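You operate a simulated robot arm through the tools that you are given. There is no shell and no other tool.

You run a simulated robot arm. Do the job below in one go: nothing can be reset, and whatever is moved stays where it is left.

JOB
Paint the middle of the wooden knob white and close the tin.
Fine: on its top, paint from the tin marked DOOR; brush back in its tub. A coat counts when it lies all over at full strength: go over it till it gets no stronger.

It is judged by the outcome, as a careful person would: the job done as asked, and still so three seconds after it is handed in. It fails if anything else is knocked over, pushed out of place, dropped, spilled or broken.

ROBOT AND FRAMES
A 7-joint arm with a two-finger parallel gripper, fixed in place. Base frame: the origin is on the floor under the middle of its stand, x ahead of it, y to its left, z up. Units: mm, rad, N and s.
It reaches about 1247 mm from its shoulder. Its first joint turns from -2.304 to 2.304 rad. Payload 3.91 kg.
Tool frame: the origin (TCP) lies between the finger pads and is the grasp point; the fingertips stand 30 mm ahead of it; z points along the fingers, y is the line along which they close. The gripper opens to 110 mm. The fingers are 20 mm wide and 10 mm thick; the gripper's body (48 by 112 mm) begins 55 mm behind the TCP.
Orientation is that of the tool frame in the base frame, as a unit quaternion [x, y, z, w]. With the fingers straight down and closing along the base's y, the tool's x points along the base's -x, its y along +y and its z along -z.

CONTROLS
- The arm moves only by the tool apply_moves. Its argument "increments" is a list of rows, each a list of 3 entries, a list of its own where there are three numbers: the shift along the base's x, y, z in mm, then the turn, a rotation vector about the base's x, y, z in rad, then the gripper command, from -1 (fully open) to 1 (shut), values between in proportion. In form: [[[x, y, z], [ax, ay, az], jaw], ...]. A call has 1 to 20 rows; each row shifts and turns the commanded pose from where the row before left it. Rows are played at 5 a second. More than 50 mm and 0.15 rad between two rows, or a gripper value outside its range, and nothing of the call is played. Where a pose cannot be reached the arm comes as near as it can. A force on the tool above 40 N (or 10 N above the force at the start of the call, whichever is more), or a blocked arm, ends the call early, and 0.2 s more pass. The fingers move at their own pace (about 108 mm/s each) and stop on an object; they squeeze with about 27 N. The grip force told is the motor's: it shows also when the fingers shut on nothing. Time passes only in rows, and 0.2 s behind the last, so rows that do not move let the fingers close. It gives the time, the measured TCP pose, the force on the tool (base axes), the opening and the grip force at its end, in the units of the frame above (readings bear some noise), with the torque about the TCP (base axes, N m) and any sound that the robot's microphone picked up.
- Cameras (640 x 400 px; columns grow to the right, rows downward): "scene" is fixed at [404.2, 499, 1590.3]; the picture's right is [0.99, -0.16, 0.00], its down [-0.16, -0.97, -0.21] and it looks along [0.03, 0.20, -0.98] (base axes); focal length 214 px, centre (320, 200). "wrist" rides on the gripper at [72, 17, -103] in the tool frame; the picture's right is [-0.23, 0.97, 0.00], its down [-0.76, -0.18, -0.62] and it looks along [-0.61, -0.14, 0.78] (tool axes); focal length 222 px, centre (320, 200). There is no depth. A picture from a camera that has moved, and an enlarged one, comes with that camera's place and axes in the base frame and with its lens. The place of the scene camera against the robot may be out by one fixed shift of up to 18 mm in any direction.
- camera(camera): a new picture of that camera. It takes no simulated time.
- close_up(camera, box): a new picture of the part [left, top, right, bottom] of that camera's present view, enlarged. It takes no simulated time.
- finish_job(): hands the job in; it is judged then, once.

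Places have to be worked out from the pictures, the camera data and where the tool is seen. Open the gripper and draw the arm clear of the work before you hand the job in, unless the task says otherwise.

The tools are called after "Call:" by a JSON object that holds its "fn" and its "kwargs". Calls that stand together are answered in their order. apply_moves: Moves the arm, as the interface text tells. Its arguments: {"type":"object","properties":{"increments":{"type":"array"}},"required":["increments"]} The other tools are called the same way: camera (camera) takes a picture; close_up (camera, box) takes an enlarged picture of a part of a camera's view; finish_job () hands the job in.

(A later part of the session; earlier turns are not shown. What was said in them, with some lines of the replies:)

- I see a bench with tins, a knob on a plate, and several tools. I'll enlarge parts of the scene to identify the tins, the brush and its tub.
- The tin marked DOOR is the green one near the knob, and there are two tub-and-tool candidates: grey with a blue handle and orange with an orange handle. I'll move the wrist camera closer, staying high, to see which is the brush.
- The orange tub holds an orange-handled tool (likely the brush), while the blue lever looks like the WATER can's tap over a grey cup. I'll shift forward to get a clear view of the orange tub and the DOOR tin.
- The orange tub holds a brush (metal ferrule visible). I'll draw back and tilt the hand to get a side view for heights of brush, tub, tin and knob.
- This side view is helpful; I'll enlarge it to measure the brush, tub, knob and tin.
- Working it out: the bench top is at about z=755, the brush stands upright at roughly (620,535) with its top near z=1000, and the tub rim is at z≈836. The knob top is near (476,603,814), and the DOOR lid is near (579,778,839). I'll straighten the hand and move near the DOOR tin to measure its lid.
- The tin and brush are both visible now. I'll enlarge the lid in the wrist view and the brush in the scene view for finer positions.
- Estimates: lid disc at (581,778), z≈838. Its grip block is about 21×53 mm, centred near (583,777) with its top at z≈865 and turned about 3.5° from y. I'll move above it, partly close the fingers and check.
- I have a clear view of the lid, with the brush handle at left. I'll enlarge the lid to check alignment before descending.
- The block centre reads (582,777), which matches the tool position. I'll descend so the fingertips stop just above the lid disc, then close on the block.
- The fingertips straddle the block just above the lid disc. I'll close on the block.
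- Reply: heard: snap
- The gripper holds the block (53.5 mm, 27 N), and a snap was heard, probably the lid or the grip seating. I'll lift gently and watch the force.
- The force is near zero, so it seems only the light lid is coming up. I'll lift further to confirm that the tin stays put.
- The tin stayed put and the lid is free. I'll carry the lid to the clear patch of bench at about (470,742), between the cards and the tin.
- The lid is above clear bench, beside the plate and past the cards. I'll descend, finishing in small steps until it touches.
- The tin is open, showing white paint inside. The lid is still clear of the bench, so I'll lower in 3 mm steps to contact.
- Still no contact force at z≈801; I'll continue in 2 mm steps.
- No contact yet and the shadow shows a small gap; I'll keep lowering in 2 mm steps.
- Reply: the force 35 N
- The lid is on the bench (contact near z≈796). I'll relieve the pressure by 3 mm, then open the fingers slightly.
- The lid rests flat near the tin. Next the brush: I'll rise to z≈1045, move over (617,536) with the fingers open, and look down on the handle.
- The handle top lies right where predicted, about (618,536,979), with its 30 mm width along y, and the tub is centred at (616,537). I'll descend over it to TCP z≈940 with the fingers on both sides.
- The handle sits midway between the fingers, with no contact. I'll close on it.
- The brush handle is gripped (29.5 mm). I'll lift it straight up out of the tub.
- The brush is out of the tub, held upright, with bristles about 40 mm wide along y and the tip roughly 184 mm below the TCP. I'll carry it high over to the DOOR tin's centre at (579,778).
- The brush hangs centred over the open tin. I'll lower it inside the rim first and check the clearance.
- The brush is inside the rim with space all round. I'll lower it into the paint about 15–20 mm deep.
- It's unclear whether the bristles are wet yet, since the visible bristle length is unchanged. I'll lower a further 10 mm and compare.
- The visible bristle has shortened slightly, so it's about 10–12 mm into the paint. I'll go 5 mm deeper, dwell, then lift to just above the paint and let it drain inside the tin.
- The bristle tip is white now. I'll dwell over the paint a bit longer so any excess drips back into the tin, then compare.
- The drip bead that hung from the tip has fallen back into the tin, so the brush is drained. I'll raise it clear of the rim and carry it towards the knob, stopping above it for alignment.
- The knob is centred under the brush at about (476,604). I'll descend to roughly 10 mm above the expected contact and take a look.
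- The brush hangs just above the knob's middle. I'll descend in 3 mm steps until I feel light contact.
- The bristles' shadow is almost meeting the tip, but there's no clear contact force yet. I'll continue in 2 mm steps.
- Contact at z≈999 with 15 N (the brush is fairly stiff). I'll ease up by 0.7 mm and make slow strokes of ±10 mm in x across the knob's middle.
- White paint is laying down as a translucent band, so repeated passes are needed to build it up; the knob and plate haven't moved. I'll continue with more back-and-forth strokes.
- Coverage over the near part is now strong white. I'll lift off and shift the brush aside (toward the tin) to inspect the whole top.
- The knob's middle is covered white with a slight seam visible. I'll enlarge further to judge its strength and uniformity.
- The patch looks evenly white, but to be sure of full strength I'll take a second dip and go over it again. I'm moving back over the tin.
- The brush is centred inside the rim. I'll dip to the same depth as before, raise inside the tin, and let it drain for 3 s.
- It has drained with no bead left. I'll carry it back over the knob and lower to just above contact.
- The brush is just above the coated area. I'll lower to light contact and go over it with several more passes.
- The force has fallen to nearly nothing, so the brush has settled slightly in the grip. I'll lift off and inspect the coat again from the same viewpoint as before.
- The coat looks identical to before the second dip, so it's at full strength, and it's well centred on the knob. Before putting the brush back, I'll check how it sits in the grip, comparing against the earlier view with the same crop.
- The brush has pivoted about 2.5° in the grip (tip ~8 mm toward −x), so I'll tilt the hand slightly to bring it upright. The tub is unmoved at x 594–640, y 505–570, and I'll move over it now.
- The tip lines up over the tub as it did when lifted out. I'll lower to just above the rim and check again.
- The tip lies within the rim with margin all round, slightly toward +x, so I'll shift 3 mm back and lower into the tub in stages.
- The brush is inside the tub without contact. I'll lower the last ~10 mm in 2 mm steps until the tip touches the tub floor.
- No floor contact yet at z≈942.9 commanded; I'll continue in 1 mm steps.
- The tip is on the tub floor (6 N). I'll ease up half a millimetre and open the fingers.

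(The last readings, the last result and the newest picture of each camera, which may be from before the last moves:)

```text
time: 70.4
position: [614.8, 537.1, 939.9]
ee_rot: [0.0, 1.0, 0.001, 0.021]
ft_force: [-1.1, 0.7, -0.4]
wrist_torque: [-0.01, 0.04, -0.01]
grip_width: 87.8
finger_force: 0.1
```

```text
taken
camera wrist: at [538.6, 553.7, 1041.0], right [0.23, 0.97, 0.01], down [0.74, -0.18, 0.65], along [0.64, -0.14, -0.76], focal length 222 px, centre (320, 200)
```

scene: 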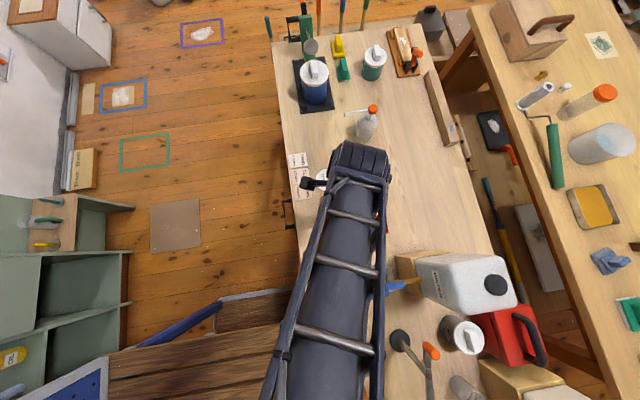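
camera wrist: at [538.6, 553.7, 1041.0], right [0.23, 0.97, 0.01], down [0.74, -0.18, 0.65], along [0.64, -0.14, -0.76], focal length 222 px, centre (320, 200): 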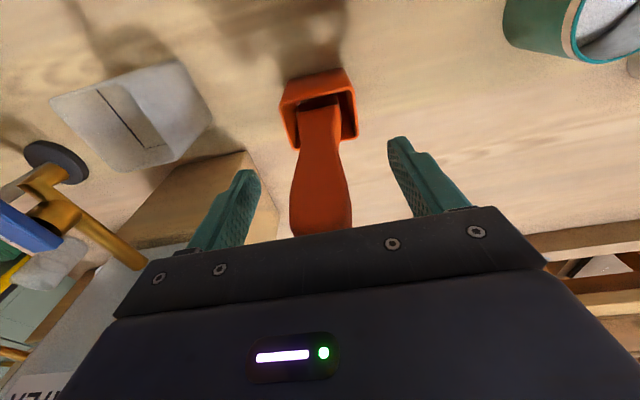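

The brush stands in its tub, free of the fingers. I'll rise straight up clear of the handle, then level the hand.

Call:
{"fn": "apply_moves", "kwargs": {"increments": [[[0, 0, 15], [0, 0, 0], -0.6], [[0, 0, 25], [0, 0, 0], -0.6], [[0, 0, 30], [0, 0, 0], -0.6], [[0, 0, 30], [0, 0, 0], -0.6], [[0, 0, 10], [0, 0.02, 0], -0.6], [[0, 0, 10], [0, 0.02, 0], -0.6]]}}

Call:
{"fn": "camera", "kwargs": {"camera": "wrist"}}

Call:
{"fn": "camera", "kwargs": {"camera": "scene"}}

```text
time: 71.8
position: [614.3, 536.7, 1059.6]
ee_rot: [0.0, 1.0, 0.0, 0.001]
ft_force: [1.0, 0.0, 0.0]
wrist_torque: [-0.02, 0.03, 0.02]
grip_width: 87.9
finger_force: 0.1
```

```text
taken
camera wrist: at [542.3, 553.9, 1163.2], right [0.23, 0.97, 0.0], down [0.76, -0.18, 0.62], along [0.61, -0.14, -0.78], focal length 222 px, centre (320, 200)
```

wrist: 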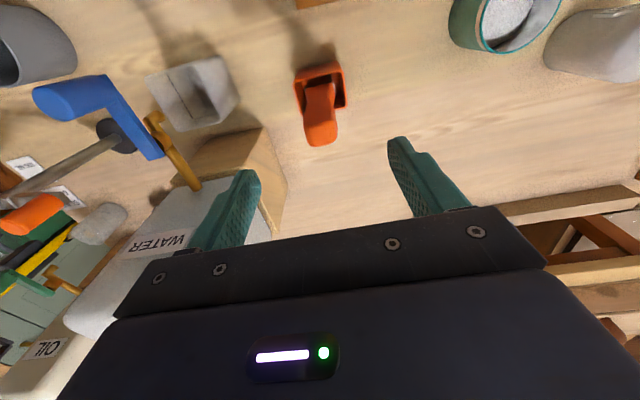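

```text
taken
```

scene: 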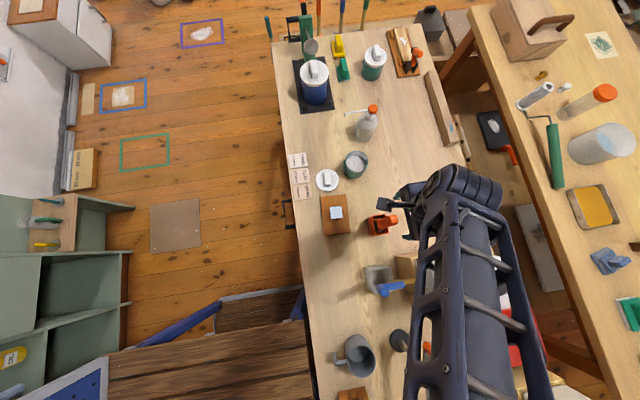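

The brush is back and the knob shows white. Next, the lid: I'll return above it at (470,742) with the earlier yaw and opening.

Call:
{"fn": "apply_moves", "kwargs": {"increments": [[[-24, 34, 0], [0, 0, -0.01], -0.6], [[-24, 34, -10], [0, 0, -0.01], -0.6], [[-24, 34, -20], [0, 0, -0.01], -0.35], [[-24, 34, -20], [0, 0, -0.01], -0.35], [[-24, 34, -20], [0, 0, -0.01], -0.35], [[-24, 34.5, -20], [0, 0, -0.01], -0.35], [[0, 0, 0], [0, 0, 0], -0.35]]}}

Call:
{"fn": "camera", "kwargs": {"camera": "wrist"}}

Call:
{"fn": "close_up", "kwargs": {"camera": "wrist", "box": [240, 20, 440, 230]}}

```text
time: 73.4
position: [468.5, 743.9, 969.6]
ee_rot: [0.029, 1.0, 0.0, 0.0]
ft_force: [-0.5, 0.9, 0.5]
wrist_torque: [0.01, -0.01, 0.02]
grip_width: 74.3
finger_force: 0.0
```

```text
taken
camera wrist: at [398.3, 764.5, 1072.7], right [0.29, 0.96, 0.0], down [0.75, -0.22, 0.62], along [0.6, -0.18, -0.78], focal length 222 px, centre (320, 200)
```

wrist: 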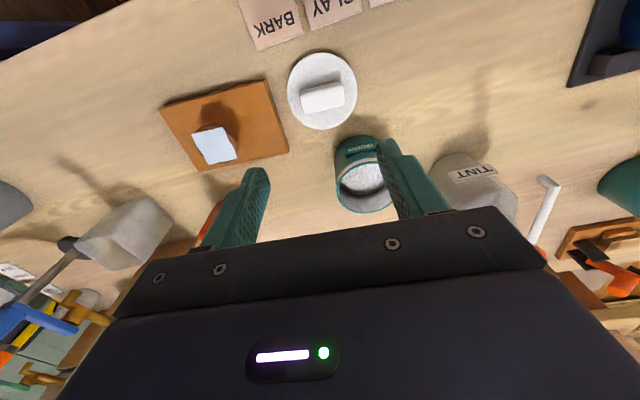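

```text
1.90 times, centred on (340, 125) of wrist
camera zoom: at [398.3, 764.5, 1072.7], right [0.29, 0.96, 0.0], down [0.75, -0.22, 0.62], along [0.6, -0.18, -0.78], focal length 423 px, centre (282, 343)
```

zoom: 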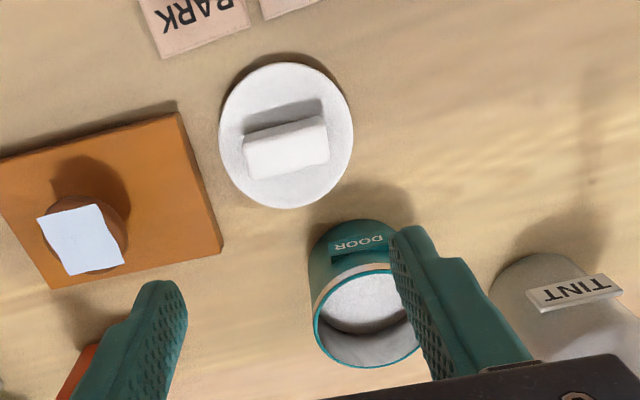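

The lid is undisturbed and aligned under the fingers. I'll descend to the grip height.

Call:
{"fn": "apply_moves", "kwargs": {"increments": [[[0, 0, -25], [0, 0, 0], -0.35], [[0, 0, -25], [0, 0, 0], -0.35], [[0, 0, -25], [0, 0, 0], -0.35], [[0, 0, -25], [0, 0, 0], -0.35], [[0, 0, -25], [0, 0, 0], -0.35], [[0, 0, -25], [0, 0, 0], -0.35], [[0, 0, -15], [0, 0, 0], -0.35], [[0, 0, -7], [0, 0, 0], -0.35], [[0, 0, -2.9], [0, 0, 0], -0.35], [[0, 0, 0], [0, 0, 0], -0.35]]}}

Call:
{"fn": "close_up", "kwargs": {"camera": "wrist", "box": [200, 40, 440, 230]}}

```text
time: 75.6
position: [470.4, 740.7, 796.0]
ee_rot: [0.03, 1.0, 0.0, 0.0]
ft_force: [0.3, 0.1, 0.0]
wrist_torque: [0.02, 0.01, 0.0]
grip_width: 74.5
finger_force: 0.1
```

```text
2.11 times, centred on (320, 135) of wrist
camera zoom: at [400.1, 763.4, 898.7], right [0.28, 0.96, 0.0], down [0.75, -0.22, 0.62], along [0.6, -0.18, -0.78], focal length 468 px, centre (320, 337)
```

zoom: 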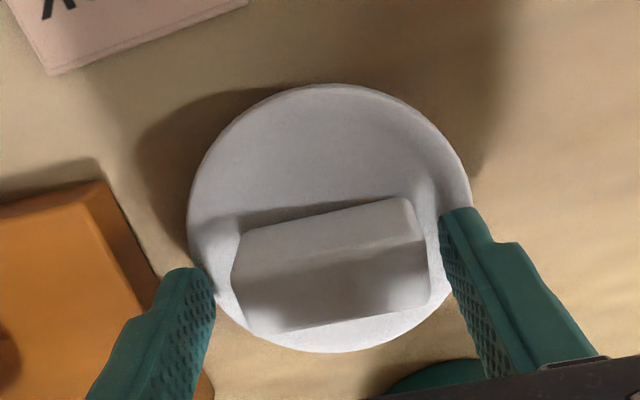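

The block lies between the fingers, about 2 mm off-centre, which closing will correct. I'll close on it.

Call:
{"fn": "apply_moves", "kwargs": {"increments": [[[0, 0, 0], [0, 0, 0], 0], [[0, 0, 0], [0, 0, 0], 1], [[0, 0, 0], [0, 0, 0], 1], [[0, 0, 0], [0, 0, 0], 1]]}}

Call:
{"fn": "apply_moves", "kwargs": {"increments": [[[0, 0, 10], [0, 0, 0], 1], [[0, 0, 20], [0, 0, 0], 1], [[0, 0, 25], [0, 0, 0], 1], [[0, 0, 30], [0, 0, 0], 1], [[0, 0, 30], [0, 0, 0], 1], [[0, 0, 30], [0, 0, 0], 1], [[0, 0, 0], [0, 0, 0], 1]]}}

Call:
{"fn": "camera", "kwargs": {"camera": "wrist"}}

Call:
{"fn": "close_up", "kwargs": {"camera": "wrist", "box": [200, 40, 440, 230]}}

```text
time: 76.6
position: [470.2, 742.3, 795.2]
ee_rot: [0.031, 1.0, 0.0, 0.0]
ft_force: [-0.1, 0.3, 0.4]
wrist_torque: [0.04, 0.04, -0.02]
grip_width: 53.4
finger_force: 27.0
```

```text
time: 78.2
position: [471.6, 740.5, 941.5]
ee_rot: [0.029, 1.0, 0.0, 0.0]
ft_force: [0.1, 0.2, -0.7]
wrist_torque: [0.0, 0.03, 0.0]
grip_width: 53.4
finger_force: 27.5
```

```text
taken
camera wrist: at [400.7, 762.6, 1043.5], right [0.29, 0.96, 0.0], down [0.75, -0.22, 0.62], along [0.6, -0.18, -0.78], focal length 222 px, centre (320, 200)
```

wrist: 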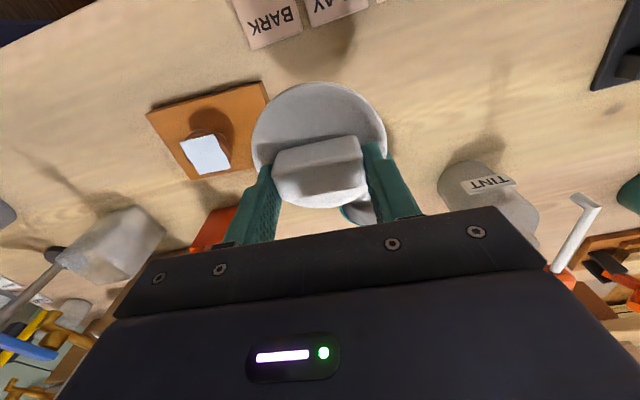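

```text
2.11 times, centred on (320, 135) of wrist
camera zoom: at [400.7, 762.6, 1043.5], right [0.29, 0.96, 0.0], down [0.75, -0.22, 0.62], along [0.6, -0.18, -0.78], focal length 468 px, centre (320, 337)
```

zoom: 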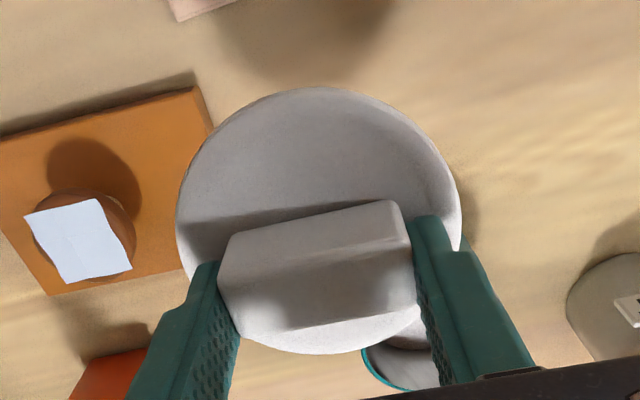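

The lid is held exactly as in the first grip. I'll carry it back above the tin along the reverse path.

Call:
{"fn": "apply_moves", "kwargs": {"increments": [[[0, 0, 5.4], [0, 0, 0], 1], [[28.5, 8.7, 0], [0, 0, 0], 1], [[28, 8.7, 0], [0, 0, 0], 1], [[28, 8.7, 0], [0, 0, 0], 1], [[28, 8.7, 0], [0, 0, 0], 1], [[0, 0, 0], [0, 0, 0], 1]]}}

Call:
{"fn": "camera", "kwargs": {"camera": "wrist"}}

Call:
{"fn": "close_up", "kwargs": {"camera": "wrist", "box": [200, 40, 440, 230]}}

```text
time: 79.6
position: [584.5, 775.3, 946.8]
ee_rot: [0.029, 1.0, 0.0, 0.0]
ft_force: [0.6, 0.0, -0.5]
wrist_torque: [0.05, 0.0, -0.01]
grip_width: 53.2
finger_force: 27.2
```

```text
taken
camera wrist: at [513.8, 798.4, 1048.6], right [0.29, 0.96, 0.0], down [0.75, -0.22, 0.62], along [0.6, -0.18, -0.78], focal length 222 px, centre (320, 200)
```

wrist: 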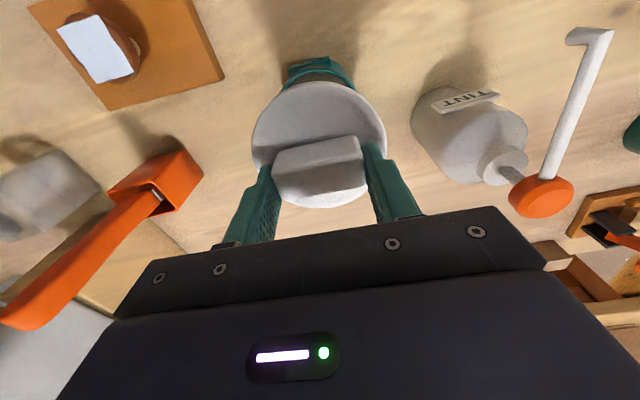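

```text
2.11 times, centred on (320, 135) of wrist
camera zoom: at [513.8, 798.4, 1048.6], right [0.29, 0.96, 0.0], down [0.75, -0.22, 0.62], along [0.6, -0.18, -0.78], focal length 468 px, centre (320, 337)
```

zoom: 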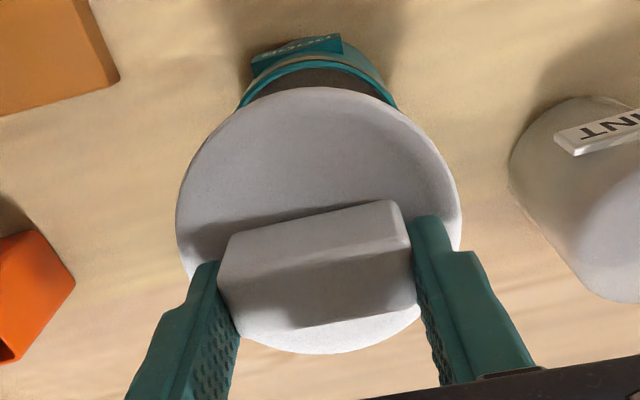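

The view matches the one right after removal, so lid and tin are aligned. I'll lower to a few mm above seating.

Call:
{"fn": "apply_moves", "kwargs": {"increments": [[[0, 0, -15], [0, 0, 0], 1], [[0, 0, -15], [0, 0, 0], 1], [[0, 0, -15], [0, 0, 0], 1], [[0, 0, -12], [0, 0, 0], 1], [[0, 0, -8], [0, 0, 0], 1], [[0, 0, 0], [0, 0, 0], 1]]}}

Call:
{"fn": "close_up", "kwargs": {"camera": "wrist", "box": [200, 40, 440, 230]}}

```text
time: 81.0
position: [583.5, 777.3, 881.5]
ee_rot: [0.03, 1.0, 0.001, 0.0]
ft_force: [-0.6, 0.4, -0.1]
wrist_torque: [-0.02, -0.03, -0.02]
grip_width: 53.2
finger_force: 26.5
```

```text
2.11 times, centred on (320, 135) of wrist
camera zoom: at [513.9, 798.2, 984.5], right [0.29, 0.96, 0.0], down [0.75, -0.22, 0.62], along [0.6, -0.18, -0.78], focal length 468 px, centre (320, 337)
```

zoom: 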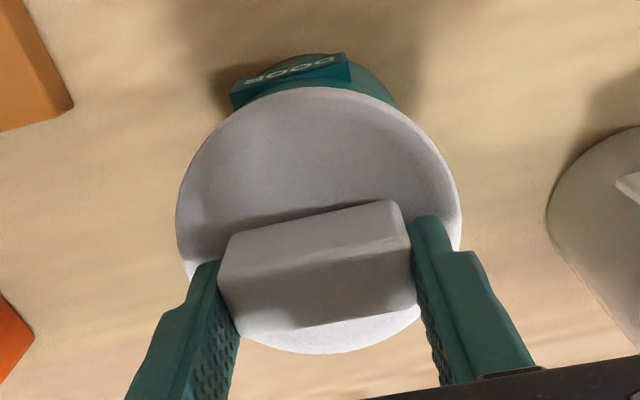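

The lid is centred over the rim, a few mm above. I'll lower in 2 mm steps, watching force and sound.

Call:
{"fn": "apply_moves", "kwargs": {"increments": [[[0, 0, -2], [0, 0, 0], 1], [[0, 0, -2], [0, 0, 0], 1], [[0, 0, 0], [0, 0, 0], 1]]}}

Call:
{"fn": "apply_moves", "kwargs": {"increments": [[[0, 0, -2], [0, 0, 0], 1], [[0, 0, 0], [0, 0, 0], 1]]}}

Call:
{"fn": "apply_moves", "kwargs": {"increments": [[[0, 0, -1.5], [0, 0, 0], 1], [[0, 0, 0], [0, 0, 0], 1]]}}

```text
time: 81.8
position: [584.0, 776.2, 877.4]
ee_rot: [0.03, 1.0, 0.0, 0.001]
ft_force: [0.2, 0.0, 0.1]
wrist_torque: [0.01, 0.0, -0.01]
grip_width: 53.3
finger_force: 26.8
```

```text
time: 82.4
position: [583.8, 778.1, 875.4]
ee_rot: [0.03, 1.0, 0.0, -0.001]
ft_force: [-0.1, -0.4, -0.3]
wrist_torque: [0.02, 0.06, 0.02]
grip_width: 53.2
finger_force: 27.3
```

```text
time: 83.0
position: [583.8, 776.9, 873.4]
ee_rot: [0.03, 1.0, 0.001, 0.001]
ft_force: [1.5, 0.1, 3.3]
wrist_torque: [-0.01, -0.02, 0.04]
grip_width: 53.2
finger_force: 27.1
```

First contact with the rim (3 N). I'll press down 1 mm at a time to seat the lid, listening for a click.

Call:
{"fn": "apply_moves", "kwargs": {"increments": [[[0, 0, -1], [0, 0, 0], 1], [[0, 0, 0], [0, 0, 0], 1]]}}

Call:
{"fn": "apply_moves", "kwargs": {"increments": [[[0, 0, -1], [0, 0, 0], 1], [[0, 0, 0], [0, 0, 0], 1]]}}

Call:
{"fn": "close_up", "kwargs": {"camera": "wrist", "box": [200, 40, 440, 230]}}

```text
time: 83.6
position: [583.7, 776.9, 873.7]
ee_rot: [0.03, 1.0, 0.001, 0.0]
ft_force: [4.2, 1.3, 15.1]
wrist_torque: [-0.1, -0.05, 0.04]
grip_width: 53.1
finger_force: 27.4
```

```text
time: 84.2
position: [583.0, 776.7, 874.8]
ee_rot: [0.03, 1.0, 0.003, 0.0]
ft_force: [1.6, 3.9, 28.4]
wrist_torque: [-0.07, -0.11, 0.01]
grip_width: 53.2
finger_force: 26.9
```

```text
2.11 times, centred on (320, 135) of wrist
camera zoom: at [512.6, 798.1, 976.7], right [0.28, 0.96, 0.0], down [0.75, -0.22, 0.62], along [0.6, -0.18, -0.78], focal length 468 px, centre (320, 337)
```

zoom: 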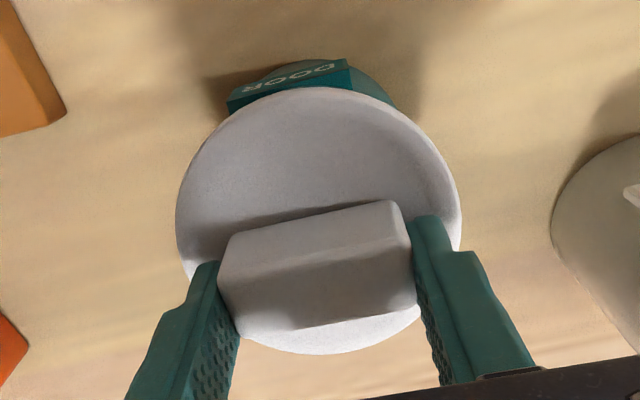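

28 N and no click yet, though the lid height matches the original closed view. I'll press a little more, staying below the 40 N limit.

Call:
{"fn": "apply_moves", "kwargs": {"increments": [[[0, 0, -0.7], [0, 0, 0], 1], [[0, 0, 0], [0, 0, 0], 1]]}}

```text
time: 85.0
position: [583.6, 777.6, 873.6]
ee_rot: [0.03, 1.0, 0.001, 0.001]
ft_force: [-1.1, -0.4, 4.1]
wrist_torque: [-0.21, 0.08, -0.03]
grip_width: 53.2
finger_force: 27.3
stopped in row 2: the force on the tool passed its limit at 42 N (the readings are from after the stop); the commanded pose is now the measured one
```

The press peaked at 42 N, then relaxed to 4 N with no further sound. I'll release the block, rise, and inspect how the lid sits.

Call:
{"fn": "apply_moves", "kwargs": {"increments": [[[0, 0, 0], [0, 0, 0], 1], [[0, 0, 0], [0, 0, 0], 0], [[0, 0, 0], [0, 0, 0], -0.35], [[0, 0, 0], [0, 0, 0], -0.35]]}}

Call:
{"fn": "apply_moves", "kwargs": {"increments": [[[0, 0, 15], [0, 0, 0], -0.35], [[0, 0, 22], [0, 0, 0], -0.35], [[0, 0, 22], [0, 0, 0], -0.35], [[0, 0, 0], [0, 0, 0], -0.35]]}}

Call:
{"fn": "camera", "kwargs": {"camera": "wrist"}}

Call:
{"fn": "close_up", "kwargs": {"camera": "wrist", "box": [240, 50, 400, 200]}}

```text
time: 86.0
position: [583.9, 778.0, 871.7]
ee_rot: [0.03, 1.0, 0.001, -0.001]
ft_force: [0.3, 0.0, -0.3]
wrist_torque: [-0.01, 0.02, 0.0]
grip_width: 74.3
finger_force: 0.1
heard: snap
```

```text
time: 87.0
position: [584.1, 777.7, 931.1]
ee_rot: [0.03, 1.0, 0.001, 0.0]
ft_force: [0.0, 0.9, -0.6]
wrist_torque: [0.0, -0.02, 0.03]
grip_width: 74.2
finger_force: 0.0
```

```text
taken
camera wrist: at [512.7, 798.8, 1035.0], right [0.29, 0.96, 0.0], down [0.75, -0.22, 0.62], along [0.6, -0.18, -0.78], focal length 222 px, centre (320, 200)
```

wrist: 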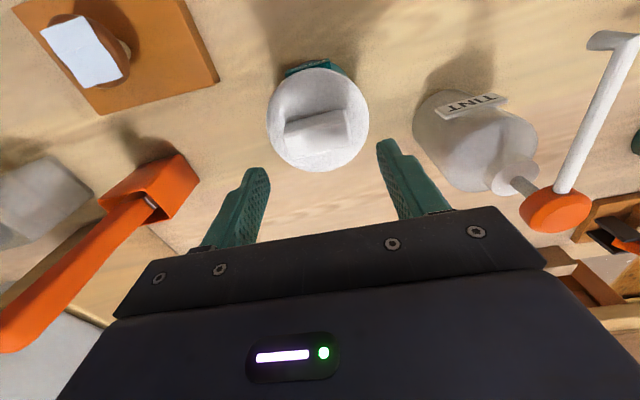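

```text
2.67 times, centred on (320, 125) of wrist
camera zoom: at [512.7, 798.8, 1035.0], right [0.29, 0.96, 0.0], down [0.75, -0.22, 0.62], along [0.6, -0.18, -0.78], focal length 592 px, centre (320, 400)
```

zoom: 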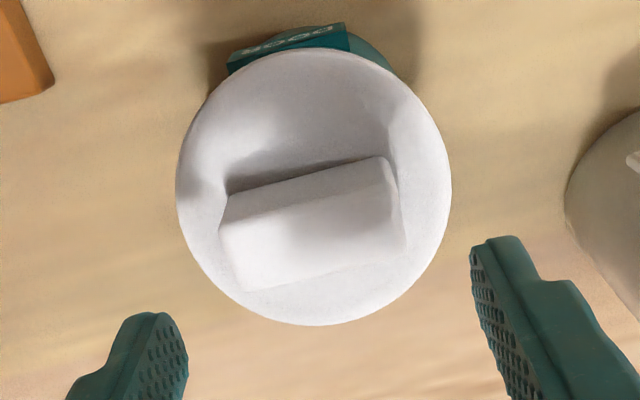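

A snap was heard on release, so the lid has clicked shut, and it looks the same as at the start. I'll open the gripper, draw the arm back toward its start pose, and check everything.

Call:
{"fn": "apply_moves", "kwargs": {"increments": [[[0, 0, 40], [0, 0, 0], -0.6], [[0, 0, 40], [0, 0, 0], -1], [[0, 0, 40], [0, 0, 0], -1], [[-34, -15, 13], [0, 0, 0.006], -1], [[-34, -15, 13], [0, 0, 0.006], -1], [[-34, -15, 13], [0, 0, 0.006], -1], [[-34, -15, 13], [0, 0, 0.006], -1], [[-34, -15, 13], [0, 0, 0.006], -1], [[-34, -15, 13], [0, 0, 0.006], -1], [[-34, -15, 13], [0, 0, 0.006], -1], [[-34, -15, 13], [0, 0, 0.006], -1], [[-34, -15, 13], [0, 0, 0.006], -1], [[-34, -15, 13], [0, 0, 0.006], -1], [[0, 0, 0], [0, 0, 0], -1]]}}

Call:
{"fn": "camera", "kwargs": {"camera": "scene"}}

Call:
{"fn": "camera", "kwargs": {"camera": "wrist"}}

Call:
{"fn": "close_up", "kwargs": {"camera": "scene", "box": [270, 120, 430, 250]}}

Call:
{"fn": "close_up", "kwargs": {"camera": "wrist", "box": [230, 60, 450, 240]}}

```text
time: 90.0
position: [243.3, 626.3, 1182.2]
ee_rot: [-0.001, 1.0, 0.001, -0.001]
ft_force: [0.4, -0.4, -0.1]
wrist_torque: [-0.02, 0.04, 0.0]
grip_width: 109.9
finger_force: 0.0
```

```text
taken
```

scene: 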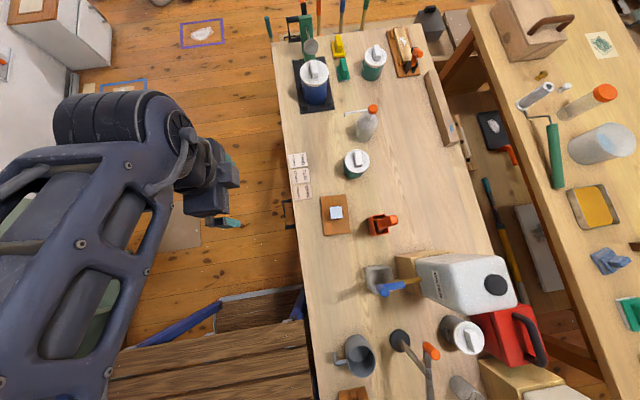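

```text
taken
camera wrist: at [171.7, 643.6, 1285.2], right [0.23, 0.97, 0.0], down [0.76, -0.18, 0.62], along [0.61, -0.14, -0.78], focal length 222 px, centre (320, 200)
```

wrist: 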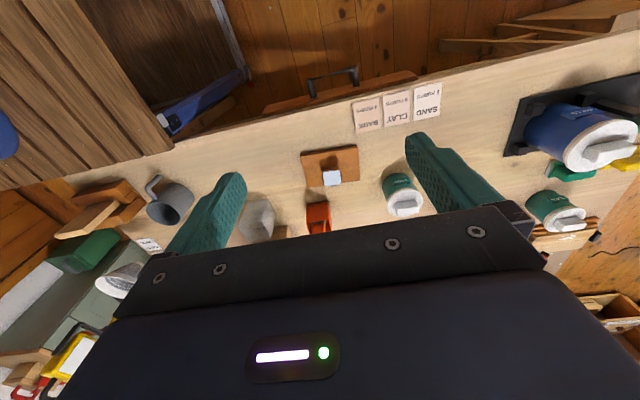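

```text
3.08 times, centred on (350, 185) of scene
camera zoom: at [404.2, 499.0, 1590.3], right [0.99, -0.16, 0.0], down [-0.16, -0.97, -0.21], along [0.03, 0.2, -0.98], focal length 660 px, centre (228, 246)
```

zoom: 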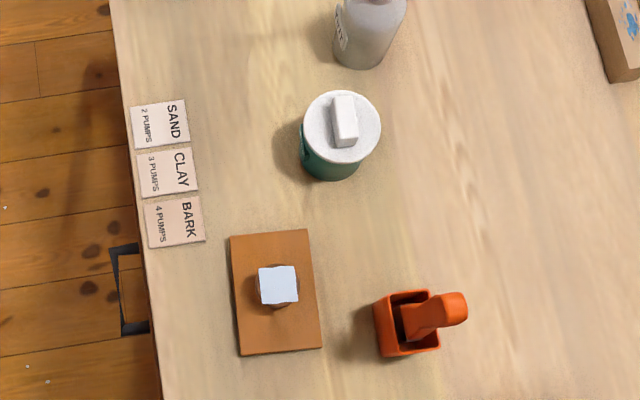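

```text
2.22 times, centred on (340, 150) of wrist
camera zoom: at [171.7, 643.6, 1285.2], right [0.23, 0.97, 0.0], down [0.76, -0.18, 0.62], along [0.61, -0.14, -0.78], focal length 494 px, centre (276, 311)
```

zoom: 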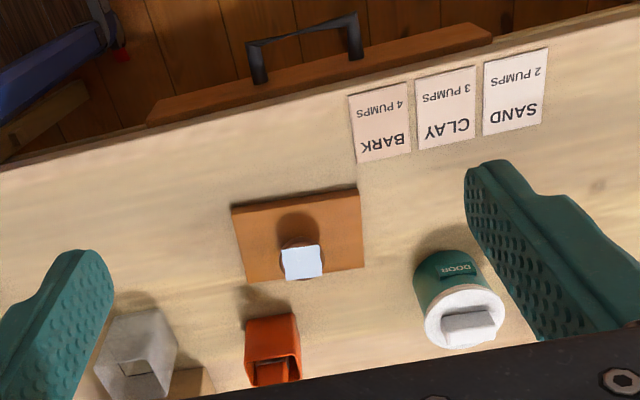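

All is as asked: the knob's top has an even, centred white patch that got no stronger with the second coat. The DOOR tin is shut, the brush stands in its orange tub, nothing else has moved, no drips are visible, and the arm is clear with the gripper open. I'm handing the job in.

Call:
{"fn": "finish_job", "kwargs": {}}

```text
The job is handed in.
```

The middle of the knob's top is painted white from the DOOR tin, the tin is closed, and the brush is back in its orange tub. I've handed the job in.

- **Coat:** after the first set of strokes the middle was evenly white. I dipped again and went over it, and it looked no stronger, so I took it as full strength. The patch is about 42 by 43 mm, centred on the 52 mm knob top. In the close-ups its corners reach the knob's edge or slightly past it, and I saw no paint on the plate.
- **Tin:** the lid went back at its original height. It gave no click while I pressed it (the force peaked at 42 N), but it snapped when I let go.
- **Brush:** it tilted slightly in the gripper while painting. I straightened it before lowering it into the tub, and it stands as it did at the start.

The final pictures show nothing else moved and no drips. The arm is back near its starting position with the gripper open.
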